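You operate a simulated robot arm through the tools that you are given. There is no shell and no other tool. Be economical: measure what you need, move in short steps, check, and stop when the job is done.

You run a simulated robot arm. Do the job below in one go: nothing can be reset, and whatever is moved stays where it is left.

## Task
Open the end cupboard door, take the red bin from the second shelf from the bottom of the tall bay and put it in the shelf of the end cupboard and shut the door again. Fetch the upright blue banded tube and stand it on the size card. Put the black boss on the worktop under the peg panel away on the top of the small parts bench. Fetch the cream cloth and set it on top of the green lidded tin. Open the bottom tool cabinet drawer, take the 25 short steel bar from the top of the rear-end stand and leave it in the inside of the bottom tool cabinet drawer and shut the drawer again. The order is free. Set down upright: upright blue banded tube.

It is judged by the outcome, as a careful person would: the job done as asked, and still so three seconds after it is handed in. It fails if anything else is knocked over, pushed out of place, dropped, spilled or broken. Flat cloth is picked up by pressing the open fingertips on it (5 to 10 N) and closing them slowly along it; thin cloth reads only 2 to 8 mm in the jaws.

## Robot
A 6-joint arm with a fingered hand on a trunk, on a base that drives. Base frame: it is fixed to the floor where the robot stands at the start and does not move with it; the origin is under the middle of the robot, x ahead of it, y to its left, z up. Readings come in mm, rad, newtons and seconds.
With the tool pointing down near the work surface it reaches from about 260 to 680 mm from the robot's upright axis, wherever it stands. Its first joint turns from -2.897 to 2.897 rad. Places, roughly: black boss (3x3x3 cm) [-1100, 2400, 900]; bottom tool cabinet drawer [-6800, 4700, 200]; cream cloth (8x5x3 cm) [-3300, 2700, 900]; end cupboard door [500, -200, 500]; green lidded tin [-3250, 2500, 1000]; inside of the bottom tool cabinet drawer [-6900, 4700, 100]; red bin [-1750, 3250, 750]; shelf of the end cupboard [700, -100, 500]; short steel bar [-5000, 3250, 1000]; size card [-1250, 2500, 1000]; top of the small parts bench [-5700, 5600, 800]; upright blue banded tube (4x4x11 cm) [-1300, 2600, 1000]. Payload 4 kg.
The TCP is the grasp point between the finger pads, 26 mm short of the fingertips. In the tool frame z runs along the fingers and y along their closing line. Largest opening 148 mm; the body of the gripper starts 73 mm behind the TCP. The gripper is a hand of 3 fingers: y runs from the thumb to the fingers, the wrist lies at [0, 0, -239] in the tool frame, and closing takes about 1.5 s.
Orientation is told as [roll, pitch, yaw] about the base's x, y, z axes, in that order, counted from this pose: with the fingers straight down and closing along the base's y, the tool's x points along the base's -x, its y along +y and its z along -z.

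## Interface
- The arm moves only by the tool move_arm. Its argument "increments" is a list of rows, each a list of 7 numbers: the shift along the base's x, y, z in units of 25 mm (1.0 is 25 mm), then the turn, a rotation vector about the base's x, y, z in units of 6 degrees (1.0 is 6 degrees), then the finger opening in mm, from 0 to 148. In form: [[tx, ty, tz, ax, ay, az, grip], ...]. A call has 1 to 20 rows; each row shifts and turns the commanded pose from where the row before left it. A call with a number of a shift or a turn outside -1 to 1 is refused whole. Rows are played at 5 a second. More than 50 mm and 0.15 rad between two rows, or a gripper value outside its range, and nothing of the call is played. Where a pose cannot be reached the arm comes as near as it can. A force on the tool above 40 N (or 10 N above the force at the start of the call, whichever is more), or a blocked arm, ends the call early, and 0.2 s more pass. The fingers move at their own pace (about 153 mm/s each) and stop on an object; they squeeze with about 30 N. The grip force told is the motor's: it shows also when the fingers shut on nothing. Time passes only in rows, and 0.2 s behind the last, so rows that do not move let the fingers close. The reply holds the time, the measured pose of the TCP, the force on the tool along the base axes, the opening and the grip force, in the units named above and with some noise, with the torque about the TCP (base axes, N m) and any sound that the robot's microphone picked up.
- Cameras (640 x 400 px; columns grow to the right, rows downward): "scene" is now at [26.8, 150.8, 1398.7]; the picture's right is [-0.80, -0.60, 0.00], its down [-0.48, 0.64, -0.60] and it looks along [0.36, -0.48, -0.80] (base axes); focal length 258 px, centre (320, 200). "wrist" rides on the gripper at [68, -39, -90] in the tool frame; the picture's right is [0.50, 0.87, 0.00], its down [-0.66, 0.38, -0.65] and it looks along [-0.57, 0.33, 0.76] (tool axes); focal length 222 px, centre (320, 200). There is no depth. A picture from a camera that has moved, and an enlarged one, comes with that camera's place and axes in the base frame and with its lens.
- get_image(camera): a new picture of that camera. It takes no simulated time.
- raise_lower(by): slides the trunk up (or, below 0, down) by that many mm; the arm and the scene camera ride with it, the base frame stays. It gives what a move gives, with no picture.
- base_move(legs): drives the robot by 1 to 6 legs, each [ahead, left, turn to the left] in mm, mm and rad, along the robot's own axes; the way and the turn of a leg run together, so that a leg with both is an arc; at most 1500 mm and 3.142 rad a leg. The arm and the cameras ride along, it lands a little off, and it stops where it bumps. It gives what a move gives.
- hand_shape(shape): the hand has 3 fingers and takes this shape, open, in about a second: jaw (thumb against the fingers, like two jaws); tri (thumb and two fingers); tip (a fingertip pinch); poke (one finger out to press); point (the index stretched); flat (the hand flat); cup (the hand cupped); fist (a fist). The gripper value then closes the fingers along that shape, each until it touches; the sizes above hold for jaw. It gives what a move gives, with no picture.
- head_to(pan, tilt): turns the head with the scene camera to pan (to the left, within 2.094 rad either way) and tilt (down, from -0.506 to 1.204), counted from straight ahead of the robot. It gives what a move gives.
- inspect(camera, box): a new picture of the part [left, top, right, bottom] of that camera's present view, enlarged. It takes no simulated time.
- sign_off(): hands the job in; it is judged then, once.

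Work in short steps. Places have to be worked out from the pictures, the camera data and where the tool is seen: move nearer, look again, correct. Check each grasp and each placing, and mend what went wrong. You have 207 turns and 200 pictures in all, those below and enlarged ones among them. Open the gripper and draw the arm clear of the work before you hand the job in, unless the task says otherwise; then end with one line.

The tools are called after "Request:" by a JSON object that holds its "api" and its "payload". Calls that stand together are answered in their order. move_arm: Moves the arm, as the interface text tells. Its arguments: {"type":"object","properties":{"increments":{"type":"array"}},"required":["increments"]} The other tools are called the same way: raise_lower (by) slides the trunk up or down; hand_shape (shape) gives the hand a shape; base_move (legs) drives the base; head_to (pan, tilt) turns the head that bears the scene camera; get_image (camera) takes a picture; inspect (camera, box) takes an enlarged picture of a part of a camera's view; sign_off () hands the job in.

At the start:

```text
clock: 0.0
tcp_pos: [302.3, -292.7, 914.4]
tool_rot: [0.001, 0.0, 0.001]
force: [-0.4, -0.5, 0.3]
torque: [-0.03, 0.01, 0.0]
opening: 147.8
finger_force: 0.1
shape: jaw
trunk travel left (down, up): [-150.0, 167.0]
robot x, y, heading: [4.4, -1.4, -0.003]
head pan, tilt: [-0.929, 0.929]
```

scene: 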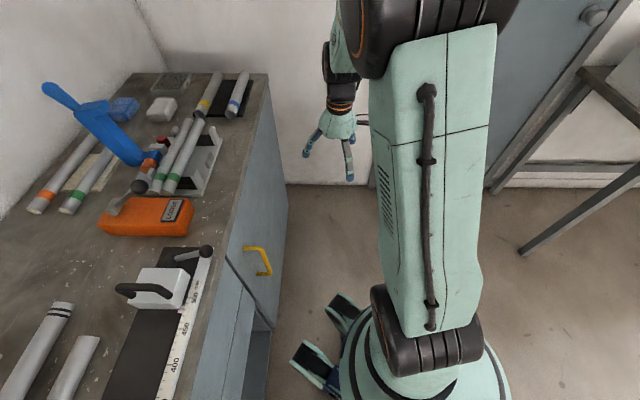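
wrist: 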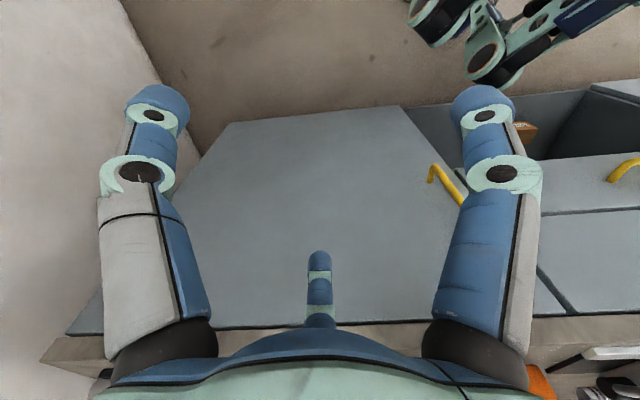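

The worktop with the end cupboard lies ahead. I look straight ahead and slightly right to see the cupboard door.

Request:
{"api": "head_to", "payload": {"pan": 0.0, "tilt": 0.9}}

Request:
{"api": "get_image", "payload": {"camera": "scene"}}

Request:
{"api": "head_to", "payload": {"pan": 1.5, "tilt": 0.3}}

Request:
{"api": "get_image", "payload": {"camera": "scene"}}

Request:
{"api": "head_to", "payload": {"pan": 2.09, "tilt": 0.3}}

Request:
{"api": "get_image", "payload": {"camera": "scene"}}

```text
clock: 1.2
tcp_pos: [303.9, -291.6, 912.2]
tool_rot: [0.0, -0.001, -0.001]
force: [0.6, 0.1, -0.3]
torque: [-0.01, 0.02, 0.02]
opening: 148.1
finger_force: 0.1
shape: jaw
trunk travel left (down, up): [-150.0, 167.0]
robot x, y, heading: [-3.3, -1.9, 0.001]
head pan, tilt: [0.0, 0.901]
```

```text
197 pictures are left
camera scene: at [58.0, 209.9, 1400.8], right [0.0, -1.0, 0.0], down [-0.78, 0.0, -0.62], along [0.62, 0.0, -0.78], focal length 258 px, centre (320, 200)
```

scene: 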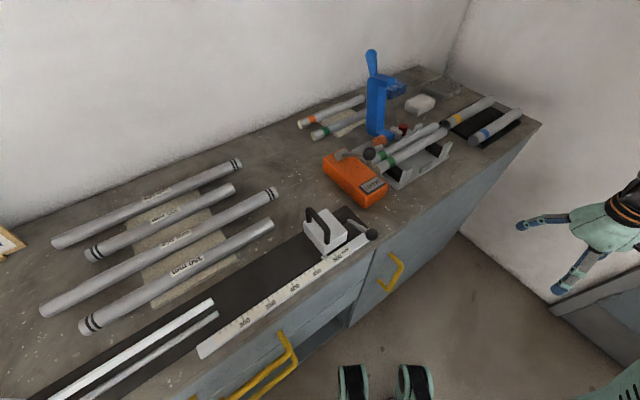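

```text
clock: 2.8
tcp_pos: [303.6, -293.5, 913.3]
tool_rot: [0.001, -0.001, 0.001]
force: [0.7, -0.1, -1.4]
torque: [0.01, 0.02, -0.01]
opening: 148.0
finger_force: 0.0
shape: jaw
trunk travel left (down, up): [-150.0, 167.0]
robot x, y, heading: [2.4, -2.3, 0.001]
head pan, tilt: [1.499, 0.3]
```

```text
196 pictures are left
camera scene: at [-10.8, 303.1, 1453.0], right [1.0, -0.07, 0.0], down [-0.02, -0.3, -0.96], along [0.07, 0.95, -0.3], focal length 258 px, centre (320, 200)
```

scene: 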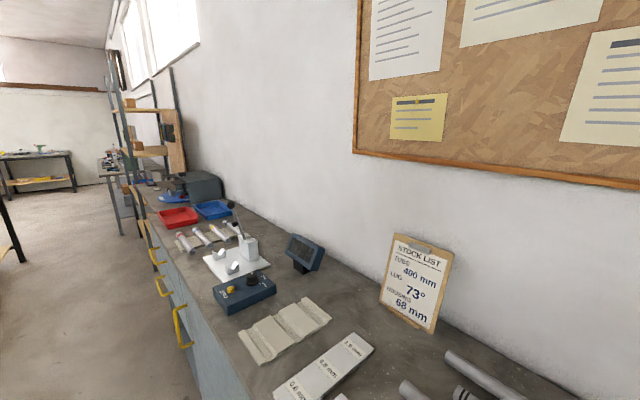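

```text
clock: 3.8
tcp_pos: [303.9, -293.2, 913.0]
tool_rot: [0.0, 0.001, 0.0]
force: [-0.1, 0.0, 0.2]
torque: [-0.03, -0.01, 0.0]
opening: 147.9
finger_force: 0.0
shape: jaw
trunk travel left (down, up): [-150.0, 167.0]
robot x, y, heading: [-0.7, -2.8, -0.002]
head pan, tilt: [2.089, 0.3]
```

```text
195 pictures are left
camera scene: at [-63.7, 291.1, 1453.0], right [0.87, 0.49, 0.0], down [0.15, -0.26, -0.96], along [-0.47, 0.83, -0.3], focal length 258 px, centre (320, 200)
```

scene: 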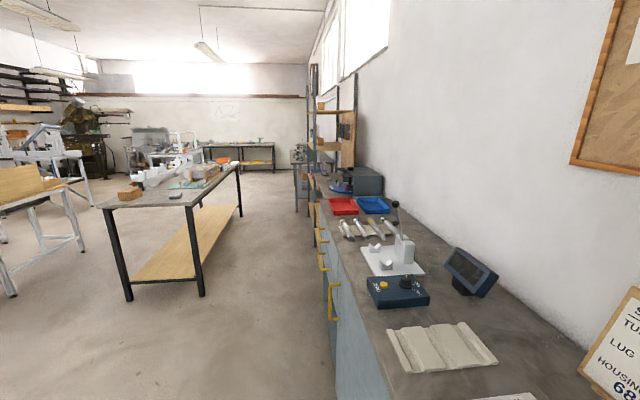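

The room is skewed to my frame: the bench front runs roughly along (-0.6, 0.8). I look right and behind before backing off.

Request:
{"api": "head_to", "payload": {"pan": -1.1, "tilt": 0.5}}

Request:
{"api": "get_image", "payload": {"camera": "scene"}}

Request:
{"api": "head_to", "payload": {"pan": -2.09, "tilt": 0.5}}

Request:
{"api": "get_image", "payload": {"camera": "scene"}}

Request:
{"api": "head_to", "payload": {"pan": 0.0, "tilt": 1.2}}

Request:
{"api": "get_image", "payload": {"camera": "scene"}}

```text
clock: 6.5
tcp_pos: [304.3, -293.3, 913.1]
tool_rot: [-0.001, 0.0, 0.0]
force: [-0.8, -0.6, -0.3]
torque: [0.0, 0.02, -0.02]
opening: 148.0
finger_force: 0.0
shape: jaw
trunk travel left (down, up): [-150.0, 167.0]
robot x, y, heading: [-2.0, 3.4, -0.0]
head pan, tilt: [-1.1, 0.499]
```

```text
194 pictures are left
camera scene: at [23.8, 128.9, 1434.6], right [-0.89, -0.45, 0.0], down [-0.22, 0.43, -0.88], along [0.4, -0.78, -0.48], focal length 258 px, centre (320, 200)
```

scene: 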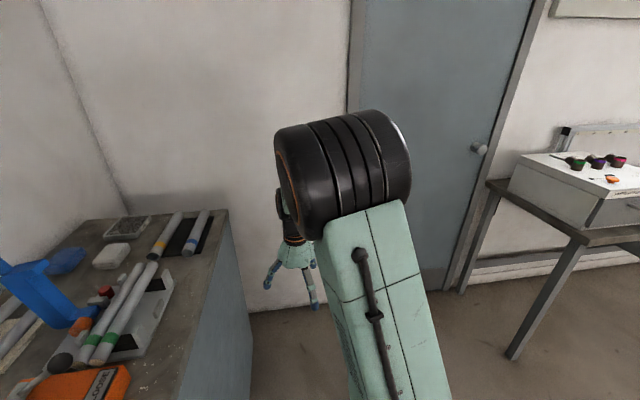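

```text
clock: 7.8
tcp_pos: [304.4, -293.9, 913.5]
tool_rot: [-0.001, 0.0, 0.001]
force: [0.1, 0.4, 0.4]
torque: [0.01, -0.02, 0.01]
opening: 148.0
finger_force: 0.0
shape: jaw
trunk travel left (down, up): [-150.0, 167.0]
robot x, y, heading: [2.1, -2.1, 0.003]
head pan, tilt: [-2.089, 0.499]
```

```text
193 pictures are left
camera scene: at [-62.5, 130.9, 1434.6], right [-0.87, 0.49, 0.0], down [0.24, 0.42, -0.88], along [-0.43, -0.76, -0.48], focal length 258 px, centre (320, 200)
```

scene: 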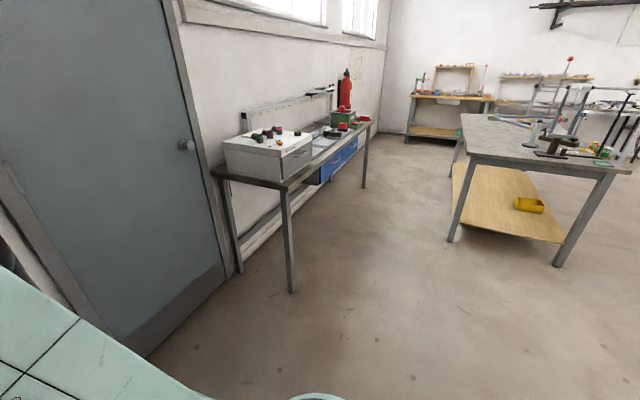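

```text
clock: 9.8
tcp_pos: [303.9, -294.3, 913.1]
tool_rot: [-0.001, 0.0, -0.001]
force: [-0.8, -0.4, -0.3]
torque: [0.03, 0.01, 0.01]
opening: 148.1
finger_force: 0.1
shape: jaw
trunk travel left (down, up): [-150.0, 167.0]
robot x, y, heading: [3.1, -0.8, 0.006]
head pan, tilt: [0.0, 1.201]
```

```text
192 pictures are left
camera scene: at [38.4, 210.0, 1381.0], right [0.0, -1.0, 0.0], down [-0.93, 0.0, -0.36], along [0.36, 0.0, -0.93], focal length 258 px, centre (320, 200)
```

scene: 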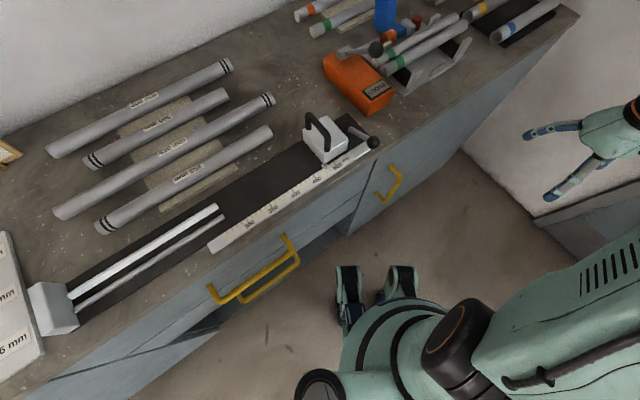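

Free floor behind. I back off from the bench and turn to face it squarely, then look.

Request:
{"api": "base_move", "payload": {"legs": [[-400, -320, 0], [0, 0, 0.66]]}}

Request:
{"api": "head_to", "payload": {"pan": -0.2, "tilt": 0.7}}

Request:
{"api": "get_image", "payload": {"camera": "scene"}}

Request:
{"api": "get_image", "payload": {"camera": "wrist"}}

```text
clock: 14.9
tcp_pos: [38.2, -358.2, 913.1]
tool_rot: [0.0, 0.001, 0.67]
force: [-0.1, 0.2, 0.3]
torque: [-0.01, -0.02, 0.05]
opening: 147.8
finger_force: 0.0
shape: jaw
trunk travel left (down, up): [-150.0, 167.0]
robot x, y, heading: [-383.7, -315.8, 0.667]
head pan, tilt: [0.0, 1.201]
```

```text
clock: 15.8
tcp_pos: [38.4, -358.1, 915.5]
tool_rot: [0.0, -0.001, 0.668]
force: [-0.2, 0.2, -0.4]
torque: [-0.01, -0.02, 0.02]
opening: 148.0
finger_force: 0.0
shape: jaw
trunk travel left (down, up): [-150.0, 167.0]
robot x, y, heading: [-382.0, -318.7, 0.668]
head pan, tilt: [-0.201, 0.7]
```

```text
191 pictures are left
camera scene: at [-449.9, -124.4, 1416.8], right [0.45, -0.89, 0.0], down [-0.58, -0.29, -0.76], along [0.68, 0.34, -0.64], focal length 258 px, centre (320, 200)
```

scene: 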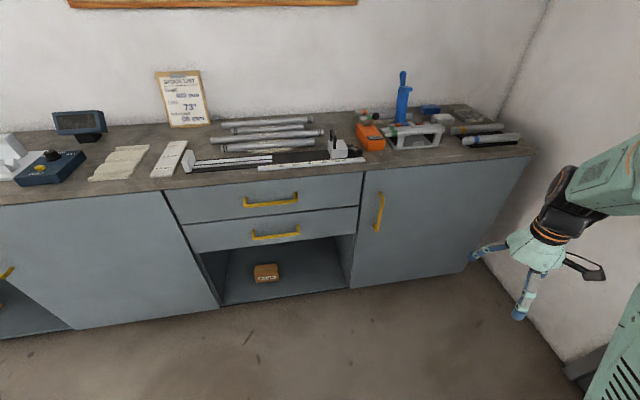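

```text
190 pictures are left
camera wrist: at [8.5, -430.5, 1003.6], right [-0.93, 0.37, 0.0], down [0.28, 0.7, 0.65], along [0.24, 0.61, -0.76], focal length 222 px, centre (320, 200)
```

wrist: 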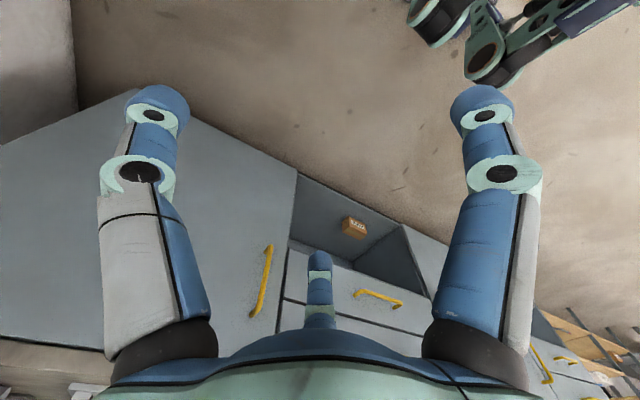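

Geometry: door front plane lies at n·p≈334 with n=(0.805,0.593), the handle is a vertical bar near (366,9,693), and the hinge is near (782,-498). I tip the hand level, pointing at the door.

Request:
{"api": "move_arm", "payload": {"increments": [[0.38, 0.56, -0.4, 0.593, -0.805, 0, 100], [0.38, 0.56, -0.4, 0.593, -0.805, 0, 100], [0.38, 0.56, -0.4, 0.593, -0.805, 0, 100], [0.38, 0.56, -0.4, 0.593, -0.805, 0, 100], [0.38, 0.56, -0.4, 0.593, -0.805, 0, 100], [0.38, 0.56, -0.4, 0.593, -0.805, 0, 100], [0.38, 0.56, -0.4, 0.593, -0.805, 0, 100], [0.38, 0.56, -0.4, 0.593, -0.805, 0, 100], [0.38, 0.56, -0.4, 0.593, -0.805, 0, 100], [0.38, 0.56, -0.4, 0.593, -0.805, 0, 100], [0.38, 0.56, -0.4, 0.593, -0.805, 0, 100], [0.38, 0.56, -0.4, 0.593, -0.805, 0, 100], [0.38, 0.56, -0.4, 0.593, -0.805, 0, 100], [0.38, 0.56, -0.4, 0.593, -0.805, 0, 100], [0.38, 0.56, -0.4, 0.593, -0.805, 0, 100], [0, 0, 0, 0, 0, 0, 100]]}}

Request:
{"api": "get_image", "payload": {"camera": "scene"}}

Request:
{"api": "get_image", "payload": {"camera": "wrist"}}

```text
clock: 19.2
tcp_pos: [309.8, -33.1, 1085.0]
tool_rot: [-0.006, -1.11, 0.621]
force: [-0.4, -0.6, -0.3]
torque: [-0.01, 0.0, -0.01]
opening: 100.3
finger_force: 0.0
shape: jaw
out of reach, approached as far as the arm can: row 4, 5, 6, 7, 8, 9, 10, 11, 12, 13, 14, 15
trunk travel left (down, up): [-150.0, 167.0]
robot x, y, heading: [-383.8, -315.8, 0.667]
head pan, tilt: [-0.201, 0.7]
```

```text
189 pictures are left
camera scene: at [-450.4, -124.7, 1417.0], right [0.45, -0.89, 0.0], down [-0.57, -0.29, -0.77], along [0.68, 0.34, -0.64], focal length 258 px, centre (320, 200)
```

scene: 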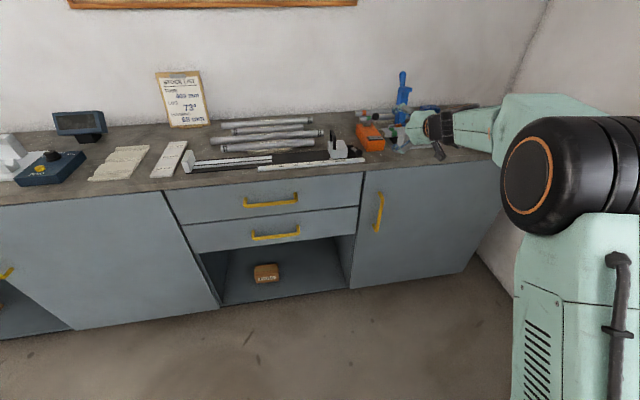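

```text
188 pictures are left
camera wrist: at [241.2, -127.2, 1063.7], right [-0.68, 0.58, -0.45], down [-0.46, 0.14, 0.88], along [0.57, 0.8, 0.17], focal length 222 px, centre (320, 200)
```

wrist: 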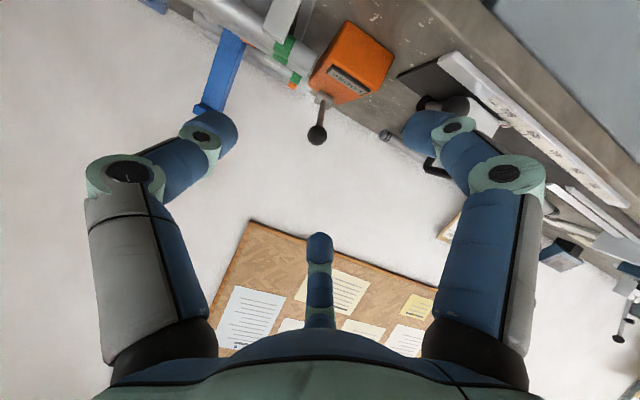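

The arm could not get low and level there (it hangs high). It is still 80 mm clear of the bench edge, so I lower the trunk to bring the shoulder down and check the pose.

Request:
{"api": "raise_lower", "payload": {"by": -150}}

Request:
{"api": "move_arm", "payload": {"increments": [[0, 0, 0, 0, 0, 0, 100]]}}

Request:
{"api": "get_image", "payload": {"camera": "scene"}}

```text
clock: 21.0
tcp_pos: [333.4, -13.1, 898.0]
tool_rot: [-0.011, -1.064, 0.627]
force: [0.0, 0.0, -0.1]
torque: [0.01, 0.01, 0.02]
opening: 100.4
finger_force: 0.0
shape: jaw
trunk travel left (down, up): [0.0, 317.0]
robot x, y, heading: [-379.1, -314.6, 0.665]
head pan, tilt: [-0.201, 0.7]
```

```text
clock: 21.4
tcp_pos: [333.0, -13.4, 897.1]
tool_rot: [-0.01, -1.065, 0.625]
force: [0.3, -1.3, -1.5]
torque: [0.02, 0.01, 0.02]
opening: 100.4
finger_force: 0.0
shape: jaw
trunk travel left (down, up): [0.0, 317.0]
robot x, y, heading: [-381.6, -321.1, 0.668]
head pan, tilt: [-0.201, 0.7]
```

```text
187 pictures are left
camera scene: at [-416.5, -98.0, 1265.3], right [0.45, -0.89, 0.0], down [-0.58, -0.29, -0.76], along [0.68, 0.34, -0.64], focal length 258 px, centre (320, 200)
```

scene: 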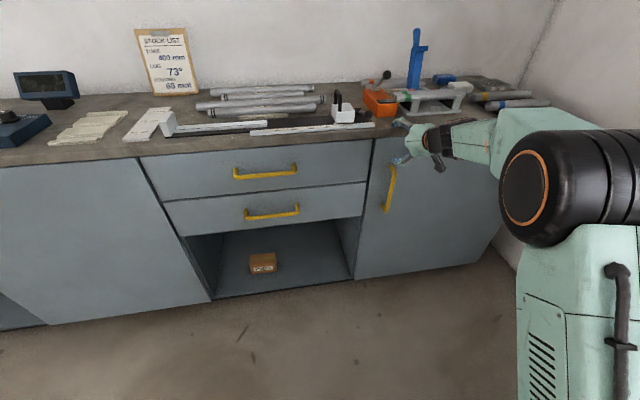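

The hand is now in line with the handle and above it. I draw back 50 mm from the bench, then go down toward handle height.

Request:
{"api": "move_arm", "payload": {"increments": [[-0.64, -0.47, 0, 0, 0, 0, 80], [-0.64, -0.47, 0, 0, 0, 0, 80], [-0.3, -0.2, -1, 0, 0, 0, 80], [0, 0, -1, 0, 0, 0, 80], [0, 0, -1, 0, 0, 0, 80], [0, 0, -1, 0, 0, 0, 80], [0, 0, -1, 0, 0, 0, 80], [0, 0, -1, 0, 0, 0, 80], [0, 0, -1, 0, 0, 0, 80], [0, 0, 0, 0, 0, 0, 80]]}}

Request:
{"api": "get_image", "payload": {"camera": "scene"}}

Request:
{"api": "get_image", "payload": {"camera": "wrist"}}

```text
clock: 23.0
tcp_pos: [357.4, -1.1, 861.0]
tool_rot: [-0.01, -1.059, 0.623]
force: [-24.4, -18.2, 7.0]
torque: [0.58, -0.52, 0.7]
opening: 75.3
finger_force: 0.1
shape: jaw
out of reach, approached as far as the arm can: row 1, 2, 3, 4, 5, 6, 7, 8
trunk travel left (down, up): [0.0, 317.0]
robot x, y, heading: [-386.4, -317.4, 0.667]
head pan, tilt: [-0.201, 0.7]
stopped in row 8: the force on the tool passed its limit at 46 N (the readings are from after the stop); the commanded pose is now the measured one
```

```text
186 pictures are left
camera scene: at [-420.9, -100.9, 1265.6], right [0.45, -0.89, 0.0], down [-0.57, -0.29, -0.77], along [0.69, 0.34, -0.64], focal length 258 px, centre (320, 200)
```

scene: 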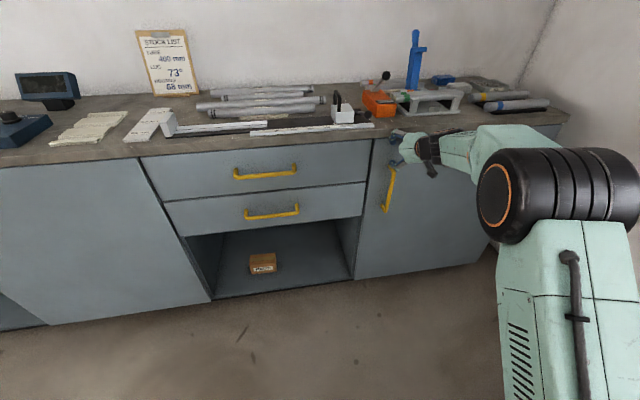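

```text
185 pictures are left
camera wrist: at [287.1, -98.5, 846.1], right [-0.7, 0.56, -0.44], down [-0.43, 0.17, 0.89], along [0.58, 0.81, 0.12], focal length 222 px, centre (320, 200)
```

wrist: 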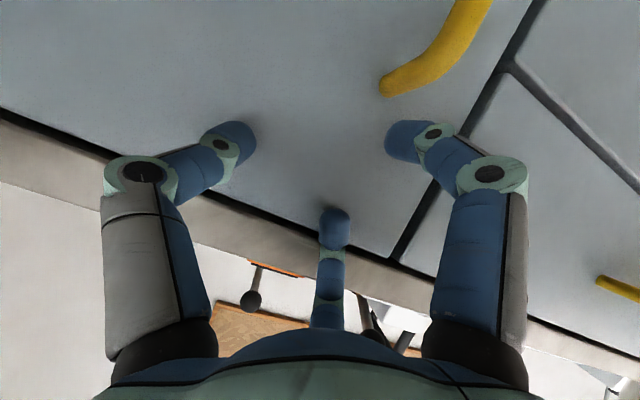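

The fingertips touch the door just above the handle: the arm is too folded at this range. I back the base 170 mm and then try lower.

Request:
{"api": "base_move", "payload": {"legs": [[-170, 0, 0]]}}

Request:
{"api": "move_arm", "payload": {"increments": [[0, 0, -1, 0, 0, 0, 80], [0, 0, -1, 0, 0, 0, 80], [0, 0, -1, 0, 0, 0, 80], [0, 0, -1, 0, 0, 0, 80], [0, 0, -1, 0, 0, 0, 80], [0, 0, -1, 0, 0, 0, 80], [0, 0, 0, 0, 0, 0, 80]]}}

Request:
{"api": "get_image", "payload": {"camera": "scene"}}

Request:
{"api": "get_image", "payload": {"camera": "wrist"}}

```text
clock: 24.5
tcp_pos: [225.4, -103.8, 857.0]
tool_rot: [-0.009, -1.058, 0.624]
force: [0.5, -0.3, 0.1]
torque: [0.0, -0.02, 0.0]
opening: 79.9
finger_force: 0.1
shape: jaw
trunk travel left (down, up): [0.0, 317.0]
robot x, y, heading: [-515.5, -418.4, 0.671]
head pan, tilt: [-0.201, 0.7]
```

```text
clock: 26.1
tcp_pos: [279.9, -75.7, 743.0]
tool_rot: [-0.007, -1.05, 0.62]
force: [-0.2, 0.3, 1.3]
torque: [0.01, -0.01, 0.03]
opening: 80.3
finger_force: 0.1
shape: jaw
out of reach, approached as far as the arm can: row 1, 2, 3, 4, 5, 6
trunk travel left (down, up): [0.0, 317.0]
robot x, y, heading: [-514.0, -421.9, 0.672]
head pan, tilt: [-0.201, 0.7]
```

```text
184 pictures are left
camera scene: at [-551.0, -204.0, 1265.3], right [0.45, -0.89, 0.0], down [-0.58, -0.29, -0.76], along [0.68, 0.34, -0.64], focal length 258 px, centre (320, 200)
```

scene: 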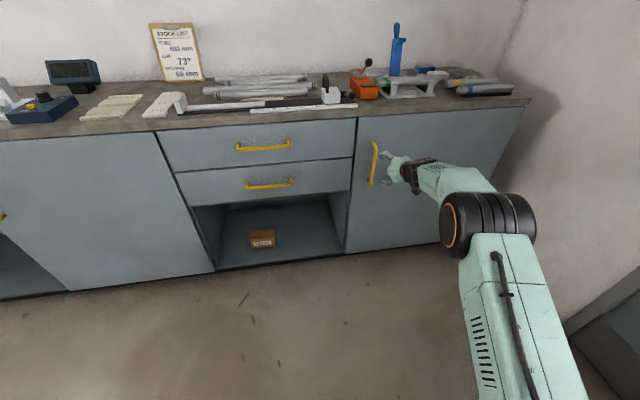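

```text
183 pictures are left
camera wrist: at [210.0, -172.0, 728.9], right [-0.7, 0.56, -0.44], down [-0.42, 0.17, 0.89], along [0.58, 0.81, 0.11], focal length 222 px, centre (320, 200)
```

wrist: 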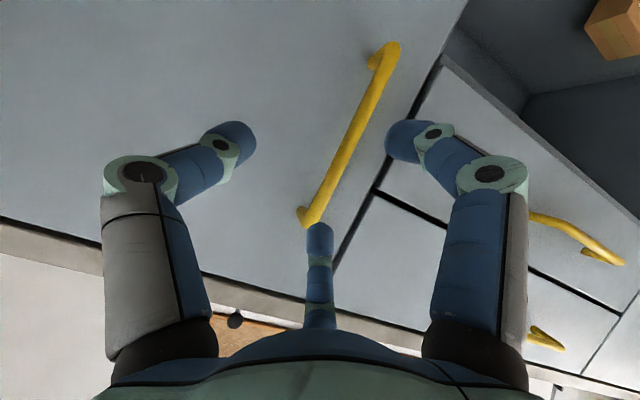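

The handle (z≈582–788 at about (364,12)) lies between the fingers. I advance about 120 mm along the door normal with a small shift left.

Request:
{"api": "move_arm", "payload": {"increments": [[0.68, 0.7, -0.1, 0, 0, 0, 80], [0.68, 0.7, -0.1, 0, 0, 0, 80], [0.68, 0.7, -0.1, 0, 0, 0, 80], [0.68, 0.7, -0.1, 0, 0, 0, 80], [0, 0, 0, 0, 0, 0, 80]]}}

Request:
{"api": "get_image", "payload": {"camera": "wrist"}}

Request:
{"api": "inspect", "payload": {"camera": "scene", "box": [320, 100, 480, 250]}}

```text
clock: 27.3
tcp_pos: [314.8, -43.4, 736.9]
tool_rot: [-0.009, -1.058, 0.624]
force: [-8.8, -9.2, 1.8]
torque: [0.28, -0.19, 0.23]
opening: 76.7
finger_force: 0.0
shape: jaw
out of reach, approached as far as the arm can: row 3, 4
trunk travel left (down, up): [0.0, 317.0]
robot x, y, heading: [-517.9, -426.5, 0.668]
head pan, tilt: [-0.201, 0.7]
```

```text
182 pictures are left
camera wrist: at [245.6, -139.5, 722.6], right [-0.7, 0.56, -0.44], down [-0.42, 0.17, 0.89], along [0.58, 0.81, 0.12], focal length 222 px, centre (320, 200)
```

wrist: 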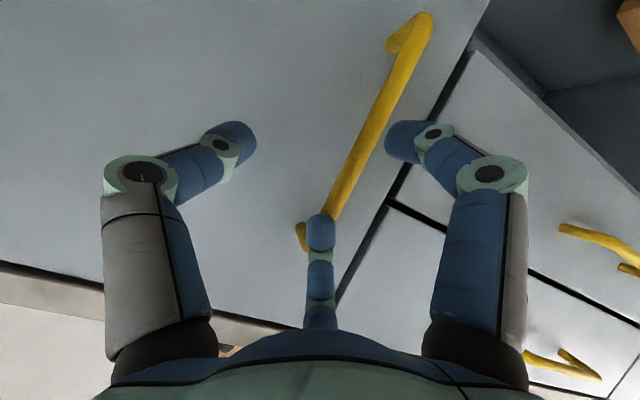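

```text
2.67 times, centred on (400, 175) of scene
camera zoom: at [-552.0, -205.0, 1265.4], right [0.45, -0.89, 0.0], down [-0.57, -0.29, -0.77], along [0.68, 0.34, -0.64], focal length 688 px, centre (107, 267)
```

zoom: 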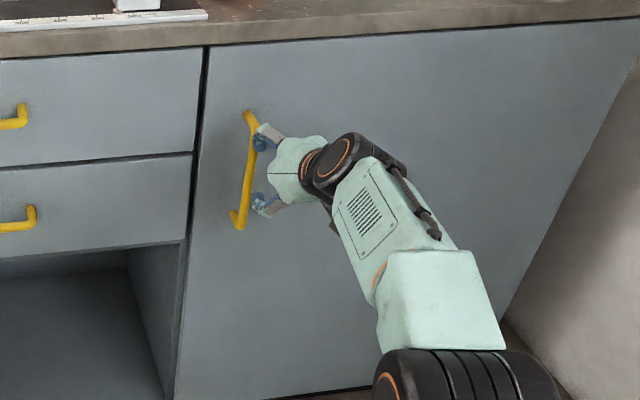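

The upper finger met the handle's top end: the bar stands about 65 mm off the door, at e≈-193. I draw back, ease the tilt to about 45°, shift left 30 mm and go down.

Request:
{"api": "move_arm", "payload": {"increments": [[-0.81, -0.25, 0, -0.593, 0.805, 0, 90], [-0.81, -0.25, 0, -0.593, 0.805, 0, 90], [-0.5, 0.3, -0.5, -0.3, 0.4, 0, 90], [-0.1, 0.15, -0.7, 0, 0, 0, 90], [0, 0, -0.7, 0, 0, 0, 90], [0, 0, 0, 0, 0, 0, 90]]}}

Request:
{"api": "get_image", "payload": {"camera": "wrist"}}

```text
clock: 28.7
tcp_pos: [259.5, -45.3, 686.4]
tool_rot: [-0.013, -0.792, 0.627]
force: [0.2, 0.3, 0.2]
torque: [-0.01, -0.01, 0.01]
opening: 89.5
finger_force: 0.3
shape: jaw
trunk travel left (down, up): [0.0, 317.0]
robot x, y, heading: [-516.4, -420.6, 0.67]
head pan, tilt: [-0.201, 0.7]
```

```text
180 pictures are left
camera wrist: at [189.8, -141.1, 702.0], right [-0.79, 0.5, -0.36], down [-0.23, 0.31, 0.92], along [0.57, 0.81, -0.13], focal length 222 px, centre (320, 200)
```

wrist: 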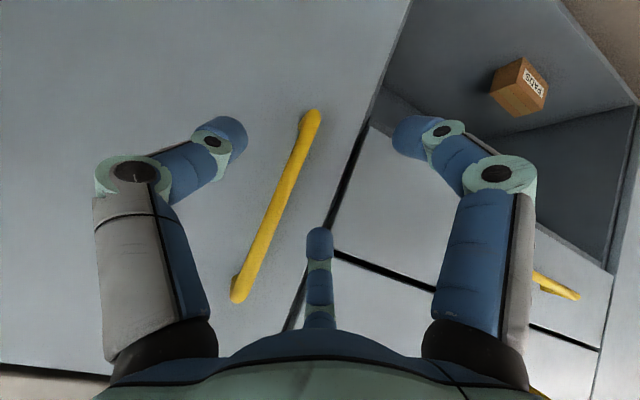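

Now centred; the wrist view confirms the bar at about (334,2,694). I advance 84 mm and close on it.

Request:
{"api": "move_arm", "payload": {"increments": [[0.7, 0.47, 0.1, 0, 0, 0, 90], [0.7, 0.47, 0.1, 0, 0, 0, 90], [0.7, 0.47, 0.1, 0, 0, 0, 90], [0.7, 0.47, 0.1, 0, 0, 0, 90], [0, 0, 0, 0, 0, 0, 0], [0, 0, 0, 0, 0, 0, 0], [0, 0, 0, 0, 0, 0, 0], [0, 0, 0, 0, 0, 0, 0], [0, 0, 0, 0, 0, 0, 0], [0, 0, 0, 0, 0, 0, 0]]}}

Request:
{"api": "get_image", "payload": {"camera": "wrist"}}

```text
clock: 30.9
tcp_pos: [274.7, -38.7, 691.6]
tool_rot: [-0.014, -0.793, 0.63]
force: [-0.2, -0.5, 0.0]
torque: [0.01, 0.0, 0.02]
opening: 0.0
finger_force: 30.0
shape: jaw
out of reach, approached as far as the arm can: row 1, 2, 3, 4
trunk travel left (down, up): [0.0, 317.0]
robot x, y, heading: [-515.1, -423.8, 0.668]
head pan, tilt: [-0.201, 0.7]
```

```text
179 pictures are left
camera wrist: at [205.8, -134.2, 707.4], right [-0.79, 0.5, -0.36], down [-0.23, 0.31, 0.92], along [0.57, 0.81, -0.13], focal length 222 px, centre (320, 200)
```

wrist: 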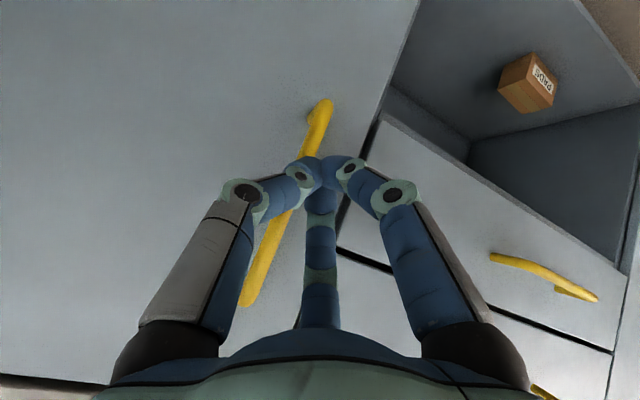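

Reach ran out 70 mm short, so the fingers shut on nothing. I open again and drive the base ahead to bring the bar between the pads.

Request:
{"api": "move_arm", "payload": {"increments": [[0, 0, 0, 0, 0, 0, 95], [0, 0, 0, 0, 0, 0, 95], [0, 0, 0, 0, 0, 0, 95], [0, 0, 0, 0, 0, 0, 95]]}}

Request:
{"api": "base_move", "payload": {"legs": [[70, 0, 0]]}}

Request:
{"api": "get_image", "payload": {"camera": "wrist"}}

```text
clock: 31.9
tcp_pos: [276.0, -37.7, 692.6]
tool_rot: [-0.015, -0.794, 0.628]
force: [-0.2, 0.8, -0.1]
torque: [0.02, -0.01, -0.02]
opening: 94.7
finger_force: 0.1
shape: jaw
trunk travel left (down, up): [0.0, 317.0]
robot x, y, heading: [-514.4, -419.5, 0.667]
head pan, tilt: [-0.201, 0.7]
```

```text
clock: 32.9
tcp_pos: [329.3, 4.2, 692.0]
tool_rot: [-0.014, -0.793, 0.626]
force: [-5.5, -3.8, -2.1]
torque: [-0.04, -0.07, 0.21]
opening: 89.5
finger_force: 0.1
shape: jaw
trunk travel left (down, up): [0.0, 317.0]
robot x, y, heading: [-462.4, -381.6, 0.663]
head pan, tilt: [-0.201, 0.7]
```

```text
178 pictures are left
camera wrist: at [260.2, -93.1, 707.1], right [-0.78, 0.5, -0.36], down [-0.23, 0.31, 0.92], along [0.58, 0.81, -0.13], focal length 222 px, centre (320, 200)
```

wrist: 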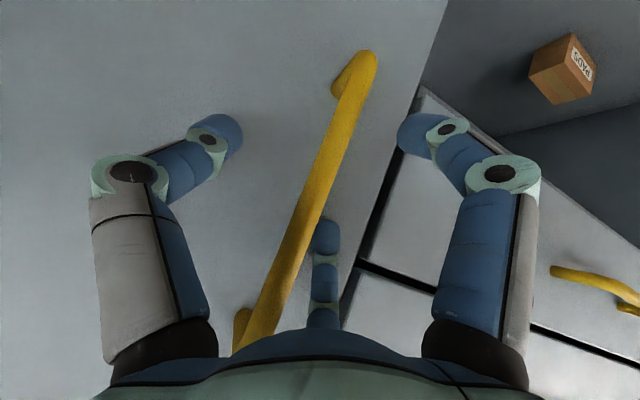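

The bar is between thumb and fingers. Close.

Request:
{"api": "move_arm", "payload": {"increments": [[0, 0, 0, 0, 0, 0, 0], [0, 0, 0, 0, 0, 0, 0], [0, 0, 0, 0, 0, 0, 0], [0, 0, 0, 0, 0, 0, 0], [0, 0, 0, 0, 0, 0, 0], [0, 0, 0, 0, 0, 0, 0], [0, 0, 0, 0, 0, 0, 0]]}}

Request:
{"api": "get_image", "payload": {"camera": "wrist"}}

```text
clock: 34.5
tcp_pos: [332.0, 0.6, 690.5]
tool_rot: [-0.013, -0.794, 0.623]
force: [16.4, -17.6, -1.2]
torque: [-0.14, -0.15, -0.08]
opening: 0.2
finger_force: 30.4
shape: jaw
trunk travel left (down, up): [0.0, 317.0]
robot x, y, heading: [-462.8, -381.1, 0.667]
head pan, tilt: [-0.201, 0.7]
```

```text
177 pictures are left
camera wrist: at [262.0, -95.2, 706.5], right [-0.78, 0.5, -0.36], down [-0.23, 0.31, 0.92], along [0.58, 0.81, -0.13], focal length 222 px, centre (320, 200)
```

wrist: 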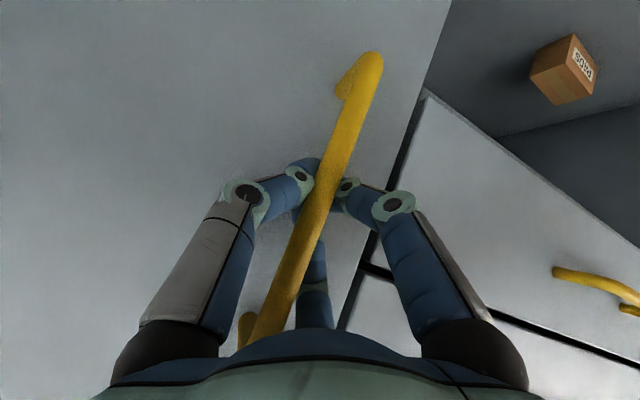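

The fingers have closed behind the bar, caging it like a hook. I pull by backing the base along the first part of the door's arc.

Request:
{"api": "base_move", "payload": {"legs": [[-172, -34, 0]]}}

Request:
{"api": "get_image", "payload": {"camera": "scene"}}

Request:
{"api": "get_image", "payload": {"camera": "wrist"}}

```text
clock: 36.0
tcp_pos: [216.6, -133.1, 689.8]
tool_rot: [-0.012, -0.795, 0.624]
force: [16.1, -11.0, -1.0]
torque: [-0.06, -0.11, 0.03]
opening: 0.1
finger_force: 30.6
shape: jaw
trunk travel left (down, up): [0.0, 317.0]
robot x, y, heading: [-579.3, -510.9, 0.662]
head pan, tilt: [-0.201, 0.7]
```

```text
176 pictures are left
camera scene: at [-609.8, -295.6, 1265.5], right [0.45, -0.89, 0.0], down [-0.58, -0.29, -0.76], along [0.68, 0.34, -0.64], focal length 258 px, centre (320, 200)
```

scene: 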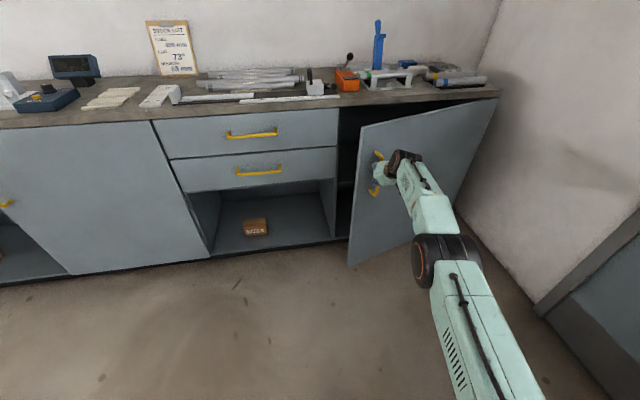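

```text
175 pictures are left
camera wrist: at [146.7, -229.1, 706.5], right [-0.78, 0.5, -0.36], down [-0.23, 0.31, 0.92], along [0.58, 0.81, -0.13], focal length 222 px, centre (320, 200)
```

wrist: 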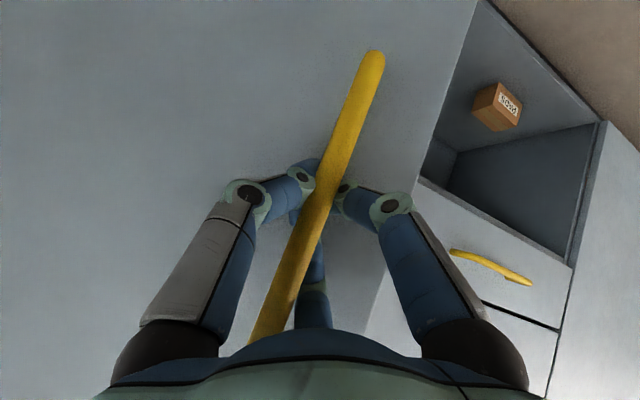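

The door swings open well. I continue along the arc to roughly 45°.

Request:
{"api": "base_move", "payload": {"legs": [[-157, -78, 0], [-132, -112, 0]]}}

Request:
{"api": "get_image", "payload": {"camera": "scene"}}

Request:
{"api": "get_image", "payload": {"camera": "wrist"}}

```text
clock: 38.4
tcp_pos: [124.5, -402.3, 691.2]
tool_rot: [-0.021, -0.798, 0.619]
force: [16.1, -1.8, -5.3]
torque: [-0.01, -0.02, 0.07]
opening: 0.0
finger_force: 29.7
shape: jaw
trunk travel left (down, up): [0.0, 317.0]
robot x, y, heading: [-676.0, -777.2, 0.664]
head pan, tilt: [-0.201, 0.7]
stopped in leg 2: the force on the tool passed its limit at 43 N (the readings are from after the stop); the commanded pose is now the measured one
```

```text
174 pictures are left
camera scene: at [-705.4, -557.1, 1265.2], right [0.44, -0.9, 0.0], down [-0.58, -0.29, -0.76], along [0.68, 0.34, -0.65], focal length 258 px, centre (320, 200)
```

scene: 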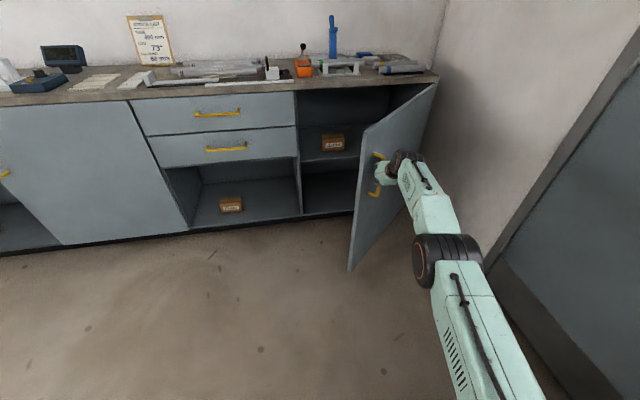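

```text
173 pictures are left
camera wrist: at [53.6, -497.3, 706.8], right [-0.78, 0.51, -0.37], down [-0.23, 0.32, 0.92], along [0.59, 0.8, -0.13], focal length 222 px, centre (320, 200)
```

wrist: 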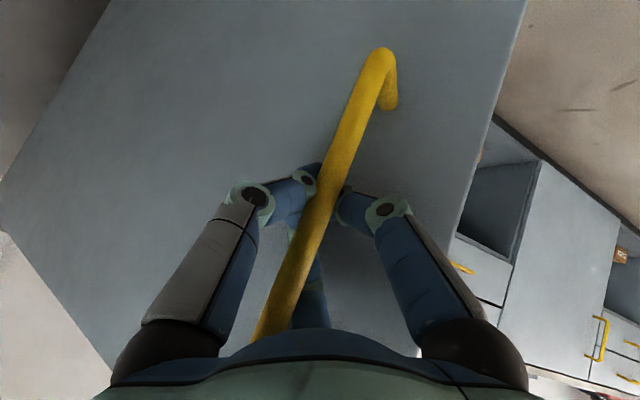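

The door stands at about 45°. I open the fingers and back straight off the bar.

Request:
{"api": "move_arm", "payload": {"increments": [[0, 0, 0, 0, 0, 0, 95], [0, 0, 0, 0, 0, 0, 95], [0, 0, 0, 0, 0, 0, 95], [0, 0, 0, 0, 0, 0, 95], [0, 0, 0, 0, 0, 0, 95]]}}

Request:
{"api": "base_move", "payload": {"legs": [[-160, 0, 0]]}}

Request:
{"api": "get_image", "payload": {"camera": "scene"}}

```text
clock: 39.6
tcp_pos: [122.4, -399.3, 692.4]
tool_rot: [-0.022, -0.8, 0.623]
force: [-3.3, 0.6, 0.5]
torque: [-0.04, -0.24, 0.14]
opening: 95.5
finger_force: 0.0
shape: jaw
trunk travel left (down, up): [0.0, 317.0]
robot x, y, heading: [-676.4, -773.4, 0.661]
head pan, tilt: [-0.201, 0.7]
```

```text
clock: 41.0
tcp_pos: [1.0, -496.9, 693.9]
tool_rot: [-0.018, -0.8, 0.619]
force: [0.1, -0.3, -0.1]
torque: [0.0, 0.03, -0.01]
opening: 95.4
finger_force: 0.0
shape: jaw
trunk travel left (down, up): [0.0, 317.0]
robot x, y, heading: [-796.9, -868.0, 0.659]
head pan, tilt: [-0.201, 0.7]
```

```text
172 pictures are left
camera scene: at [-830.1, -652.7, 1265.3], right [0.44, -0.9, 0.0], down [-0.58, -0.29, -0.77], along [0.69, 0.34, -0.64], focal length 258 px, centre (320, 200)
```

scene: 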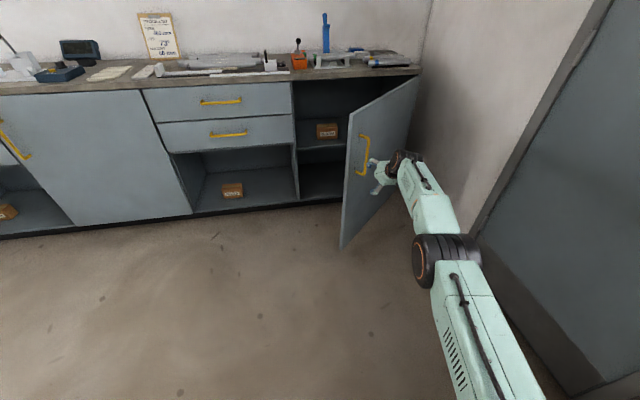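

Clear of the bar. I sidestep left around the door's edge, go forward to its inner side, and look before pushing.

Request:
{"api": "move_arm", "payload": {"increments": [[0, 0, 0, 0, 0, 0, 10], [0, 0, 0, 0, 0, 0, 10]]}}

Request:
{"api": "base_move", "payload": {"legs": [[0, 250, 0], [230, 0, 0]]}}

Request:
{"api": "get_image", "payload": {"camera": "scene"}}

```text
clock: 41.6
tcp_pos: [0.1, -495.7, 693.4]
tool_rot: [-0.019, -0.8, 0.62]
force: [-0.6, 0.3, 0.1]
torque: [-0.01, -0.04, 0.0]
opening: 10.3
finger_force: 0.2
shape: jaw
trunk travel left (down, up): [0.0, 317.0]
robot x, y, heading: [-798.4, -868.9, 0.659]
head pan, tilt: [-0.201, 0.7]
```

```text
clock: 45.7
tcp_pos: [25.6, -166.2, 691.7]
tool_rot: [-0.02, -0.801, 0.614]
force: [0.4, -0.1, 0.8]
torque: [0.01, 0.04, -0.01]
opening: 10.4
finger_force: 0.0
shape: jaw
trunk travel left (down, up): [0.0, 317.0]
robot x, y, heading: [-776.9, -533.9, 0.657]
head pan, tilt: [-0.201, 0.7]
```

```text
171 pictures are left
camera scene: at [-804.9, -317.0, 1265.2], right [0.44, -0.9, 0.0], down [-0.58, -0.28, -0.76], along [0.69, 0.34, -0.64], focal length 258 px, centre (320, 200)
```

scene: 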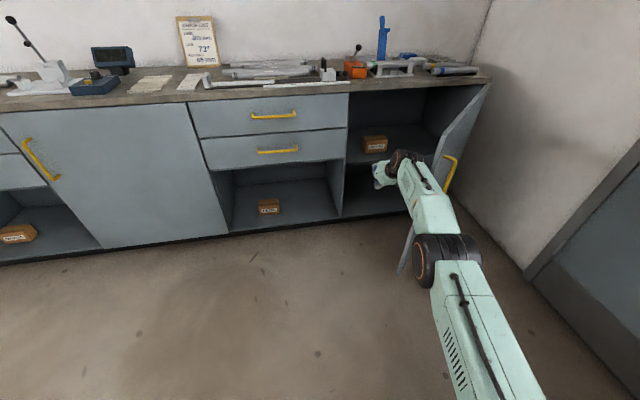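

The hand is on the inner side of the door. I turn right and push it further open.

Request:
{"api": "base_move", "payload": {"legs": [[0, 0, -0.5], [120, -170, 0]]}}

Request:
{"api": "head_to", "payload": {"pan": 0.2, "tilt": 0.7}}

Request:
{"api": "get_image", "payload": {"camera": "scene"}}

```text
clock: 49.3
tcp_pos: [245.6, -751.0, 692.3]
tool_rot: [-0.02, -0.798, 0.111]
force: [-0.3, -0.1, 1.1]
torque: [0.03, -0.01, 0.01]
opening: 9.9
finger_force: 0.0
shape: jaw
trunk travel left (down, up): [0.0, 317.0]
robot x, y, heading: [-635.2, -689.2, 0.149]
head pan, tilt: [-0.201, 0.7]
```

```text
clock: 50.1
tcp_pos: [246.2, -751.3, 694.0]
tool_rot: [-0.019, -0.798, 0.108]
force: [0.4, -0.3, 0.1]
torque: [-0.03, 0.02, 0.03]
opening: 10.1
finger_force: 0.0
shape: jaw
trunk travel left (down, up): [0.0, 317.0]
robot x, y, heading: [-630.9, -687.4, 0.151]
head pan, tilt: [0.201, 0.7]
```

```text
170 pictures are left
camera scene: at [-560.0, -447.8, 1265.3], right [0.34, -0.94, 0.0], down [-0.6, -0.22, -0.76], along [0.72, 0.26, -0.64], focal length 258 px, centre (320, 200)
```

scene: 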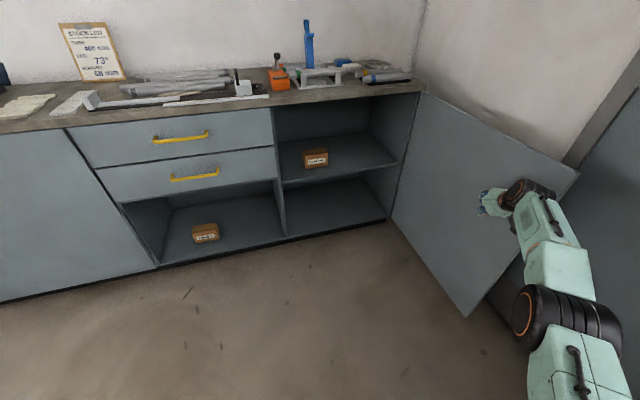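

The door stands open about 90°, with a carton on the shelf's left and free room on its right (shelf top z≈493). I back away and fold the arm to a carrying pose.

Request:
{"api": "base_move", "payload": {"legs": [[-200, 200, 0]]}}

Request:
{"api": "move_arm", "payload": {"increments": [[-0.98, -0.12, 0.3, -0.05, 0.5, 0, 60], [-0.98, -0.12, 0.3, -0.05, 0.5, 0, 60], [-0.98, -0.12, 0.3, -0.05, 0.5, 0, 60], [-0.98, -0.12, 0.3, -0.05, 0.5, 0, 60], [-0.98, -0.12, 0.3, -0.05, 0.5, 0, 60], [-0.98, -0.12, 0.3, -0.05, 0.5, 0, 60], [-0.98, -0.12, 0.3, -0.05, 0.5, 0, 60], [-0.98, -0.12, 0.3, -0.05, 0.5, 0, 60], [-0.98, -0.12, 0.3, -0.05, 0.5, 0, 60], [-0.98, -0.12, 0.3, -0.05, 0.5, 0, 60], [-0.98, -0.12, 0.3, -0.05, 0.5, 0, 60], [-0.98, -0.12, 0.3, -0.05, 0.5, 0, 60], [-0.98, -0.12, 0.3, -0.05, 0.5, 0, 60], [-0.98, -0.12, 0.3, -0.05, 0.5, 0, 60], [-0.98, -0.12, 0.3, -0.05, 0.5, 0, 60]]}}

Request:
{"api": "raise_lower", "payload": {"by": 150}}

```text
clock: 52.5
tcp_pos: [17.1, -589.1, 693.2]
tool_rot: [-0.022, -0.799, 0.106]
force: [0.1, -0.8, 0.0]
torque: [-0.03, -0.01, 0.03]
opening: 10.2
finger_force: 0.1
shape: jaw
trunk travel left (down, up): [0.0, 317.0]
robot x, y, heading: [-861.3, -527.3, 0.15]
head pan, tilt: [0.201, 0.7]
```

```text
clock: 55.7
tcp_pos: [-351.9, -634.0, 804.9]
tool_rot: [-0.016, -0.009, 0.105]
force: [-0.7, 0.3, -0.2]
torque: [0.06, 0.0, 0.0]
opening: 59.6
finger_force: 0.0
shape: jaw
trunk travel left (down, up): [0.0, 317.0]
robot x, y, heading: [-859.8, -523.2, 0.149]
head pan, tilt: [0.201, 0.7]
```

```text
clock: 57.4
tcp_pos: [-350.4, -634.5, 955.6]
tool_rot: [-0.017, -0.01, 0.105]
force: [0.8, -1.0, -0.3]
torque: [0.03, -0.01, 0.03]
opening: 59.7
finger_force: 0.1
shape: jaw
trunk travel left (down, up): [-150.0, 167.0]
robot x, y, heading: [-861.0, -520.8, 0.145]
head pan, tilt: [0.201, 0.7]
```

Arm is folded. I turn to face along the aisle, sidestep into it and drive toward the far end of the bench.

Request:
{"api": "base_move", "payload": {"legs": [[0, 0, 2.06], [0, -750, 0], [1000, 0, 0]]}}

Request:
{"api": "head_to", "payload": {"pan": 0.0, "tilt": 0.3}}

Request:
{"api": "get_image", "payload": {"camera": "scene"}}

```text
clock: 74.2
tcp_pos: [-928.9, 1239.6, 954.3]
tool_rot: [-0.014, -0.009, 2.138]
force: [-0.8, 0.3, -0.1]
torque: [0.05, 0.0, -0.07]
opening: 59.5
finger_force: 0.0
shape: jaw
trunk travel left (down, up): [-150.0, 167.0]
robot x, y, heading: [-799.3, 732.7, 2.183]
head pan, tilt: [0.201, 0.7]
```

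```text
clock: 75.1
tcp_pos: [-928.4, 1238.7, 954.8]
tool_rot: [-0.016, -0.007, 2.138]
force: [-1.3, 0.0, -1.0]
torque: [0.01, -0.03, -0.02]
opening: 59.3
finger_force: 0.1
shape: jaw
trunk travel left (down, up): [-150.0, 167.0]
robot x, y, heading: [-799.5, 738.4, 2.176]
head pan, tilt: [0.0, 0.3]
```

```text
169 pictures are left
camera scene: at [-1014.7, 674.4, 1453.0], right [0.82, 0.57, 0.0], down [0.17, -0.24, -0.95], along [-0.55, 0.78, -0.3], focal length 258 px, centre (320, 200)
```

scene: 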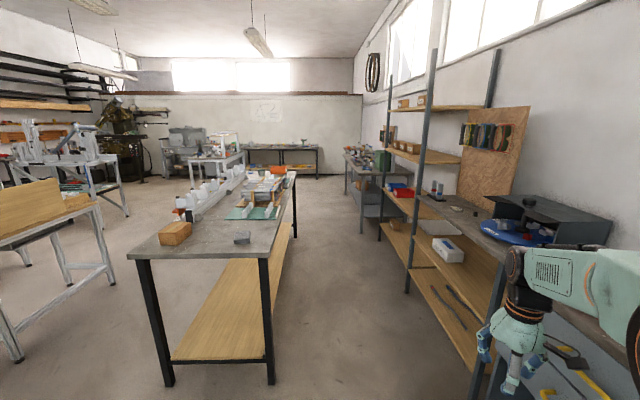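

Aisle is clear. The rack with wooden shelves and the peg panel are ahead on the right. I drive on and look right.

Request:
{"api": "base_move", "payload": {"legs": [[1250, 60, 0.03]]}}

Request:
{"api": "head_to", "payload": {"pan": -0.9, "tilt": 0.45}}

Request:
{"api": "get_image", "payload": {"camera": "scene"}}

```text
clock: 81.4
tcp_pos: [-1705.5, 2225.3, 955.6]
tool_rot: [-0.016, -0.009, 2.151]
force: [0.0, -0.5, 0.9]
torque: [-0.02, 0.01, -0.02]
opening: 59.7
finger_force: 0.1
shape: jaw
trunk travel left (down, up): [-150.0, 167.0]
robot x, y, heading: [-1568.5, 1720.6, 2.191]
head pan, tilt: [0.0, 0.3]
```

```text
clock: 82.6
tcp_pos: [-1705.7, 2224.6, 954.8]
tool_rot: [-0.016, -0.008, 2.149]
force: [0.7, 0.1, 0.9]
torque: [0.02, 0.04, -0.03]
opening: 59.8
finger_force: 0.1
shape: jaw
trunk travel left (down, up): [-150.0, 167.0]
robot x, y, heading: [-1568.8, 1718.8, 2.191]
head pan, tilt: [-0.901, 0.45]
```

```text
168 pictures are left
camera scene: at [-1705.5, 1671.2, 1439.1], right [0.96, -0.28, 0.0], down [-0.12, -0.42, -0.9], along [0.25, 0.87, -0.44], focal length 258 px, centre (320, 200)
```

scene: 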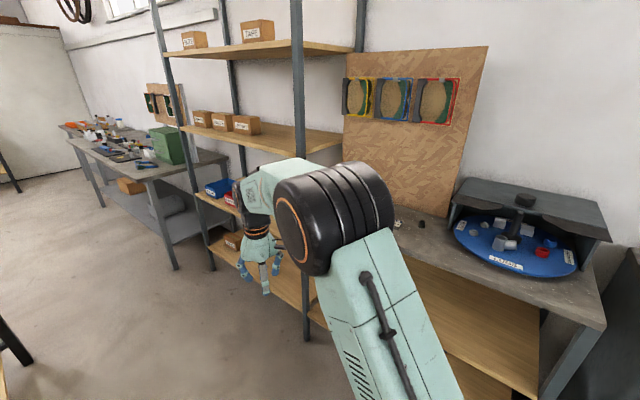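

The worktop under the peg panel is to the right, partly hidden by the arm. I turn to face the wall and look.

Request:
{"api": "base_move", "payload": {"legs": [[0, 0, -1.556], [-60, 350, 0]]}}

Request:
{"api": "head_to", "payload": {"pan": -0.1, "tilt": 0.6}}

Request:
{"api": "get_image", "payload": {"camera": "scene"}}

Request:
{"api": "head_to", "payload": {"pan": 0.6, "tilt": 0.6}}

Request:
{"api": "get_image", "payload": {"camera": "scene"}}

```text
clock: 90.0
tcp_pos: [-1335.6, 2117.7, 955.2]
tool_rot: [-0.017, -0.009, 0.622]
force: [0.1, 0.3, 0.2]
torque: [0.03, -0.01, -0.02]
opening: 59.4
finger_force: 0.1
shape: jaw
trunk travel left (down, up): [-150.0, 167.0]
robot x, y, heading: [-1830.7, 1962.0, 0.661]
head pan, tilt: [-0.901, 0.45]
```

```text
clock: 91.1
tcp_pos: [-1335.8, 2118.0, 955.9]
tool_rot: [-0.016, -0.009, 0.624]
force: [-0.4, 0.0, 0.0]
torque: [0.0, 0.0, 0.02]
opening: 59.7
finger_force: 0.0
shape: jaw
trunk travel left (down, up): [-150.0, 167.0]
robot x, y, heading: [-1834.7, 1961.3, 0.668]
head pan, tilt: [-0.099, 0.6]
```

```text
167 pictures are left
camera scene: at [-1902.7, 2161.5, 1425.6], right [0.54, -0.84, 0.0], down [-0.48, -0.3, -0.83], along [0.7, 0.44, -0.56], focal length 258 px, centre (320, 200)
```

scene: 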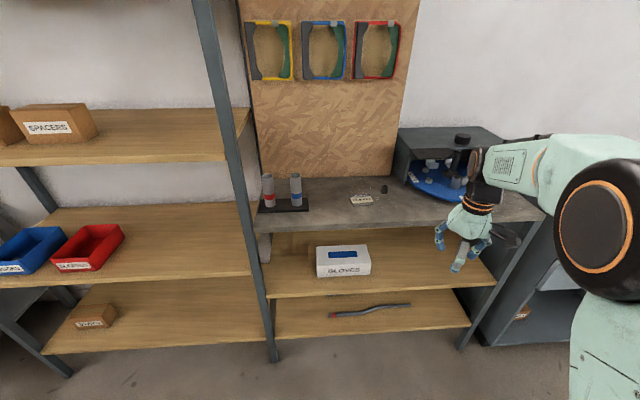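

```text
clock: 92.2
tcp_pos: [-1335.3, 2116.8, 955.3]
tool_rot: [-0.016, -0.007, 0.623]
force: [1.0, 0.7, 0.4]
torque: [0.0, -0.05, 0.0]
opening: 59.5
finger_force: 0.1
shape: jaw
trunk travel left (down, up): [-150.0, 167.0]
robot x, y, heading: [-1835.1, 1961.4, 0.663]
head pan, tilt: [0.6, 0.6]
```

```text
166 pictures are left
camera scene: at [-1950.7, 2198.5, 1425.5], right [0.95, -0.3, 0.0], down [-0.17, -0.54, -0.83], along [0.25, 0.79, -0.56], focal length 258 px, centre (320, 200)
```

scene: 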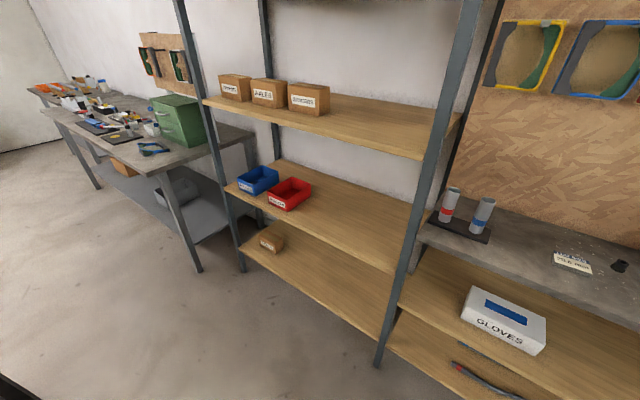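

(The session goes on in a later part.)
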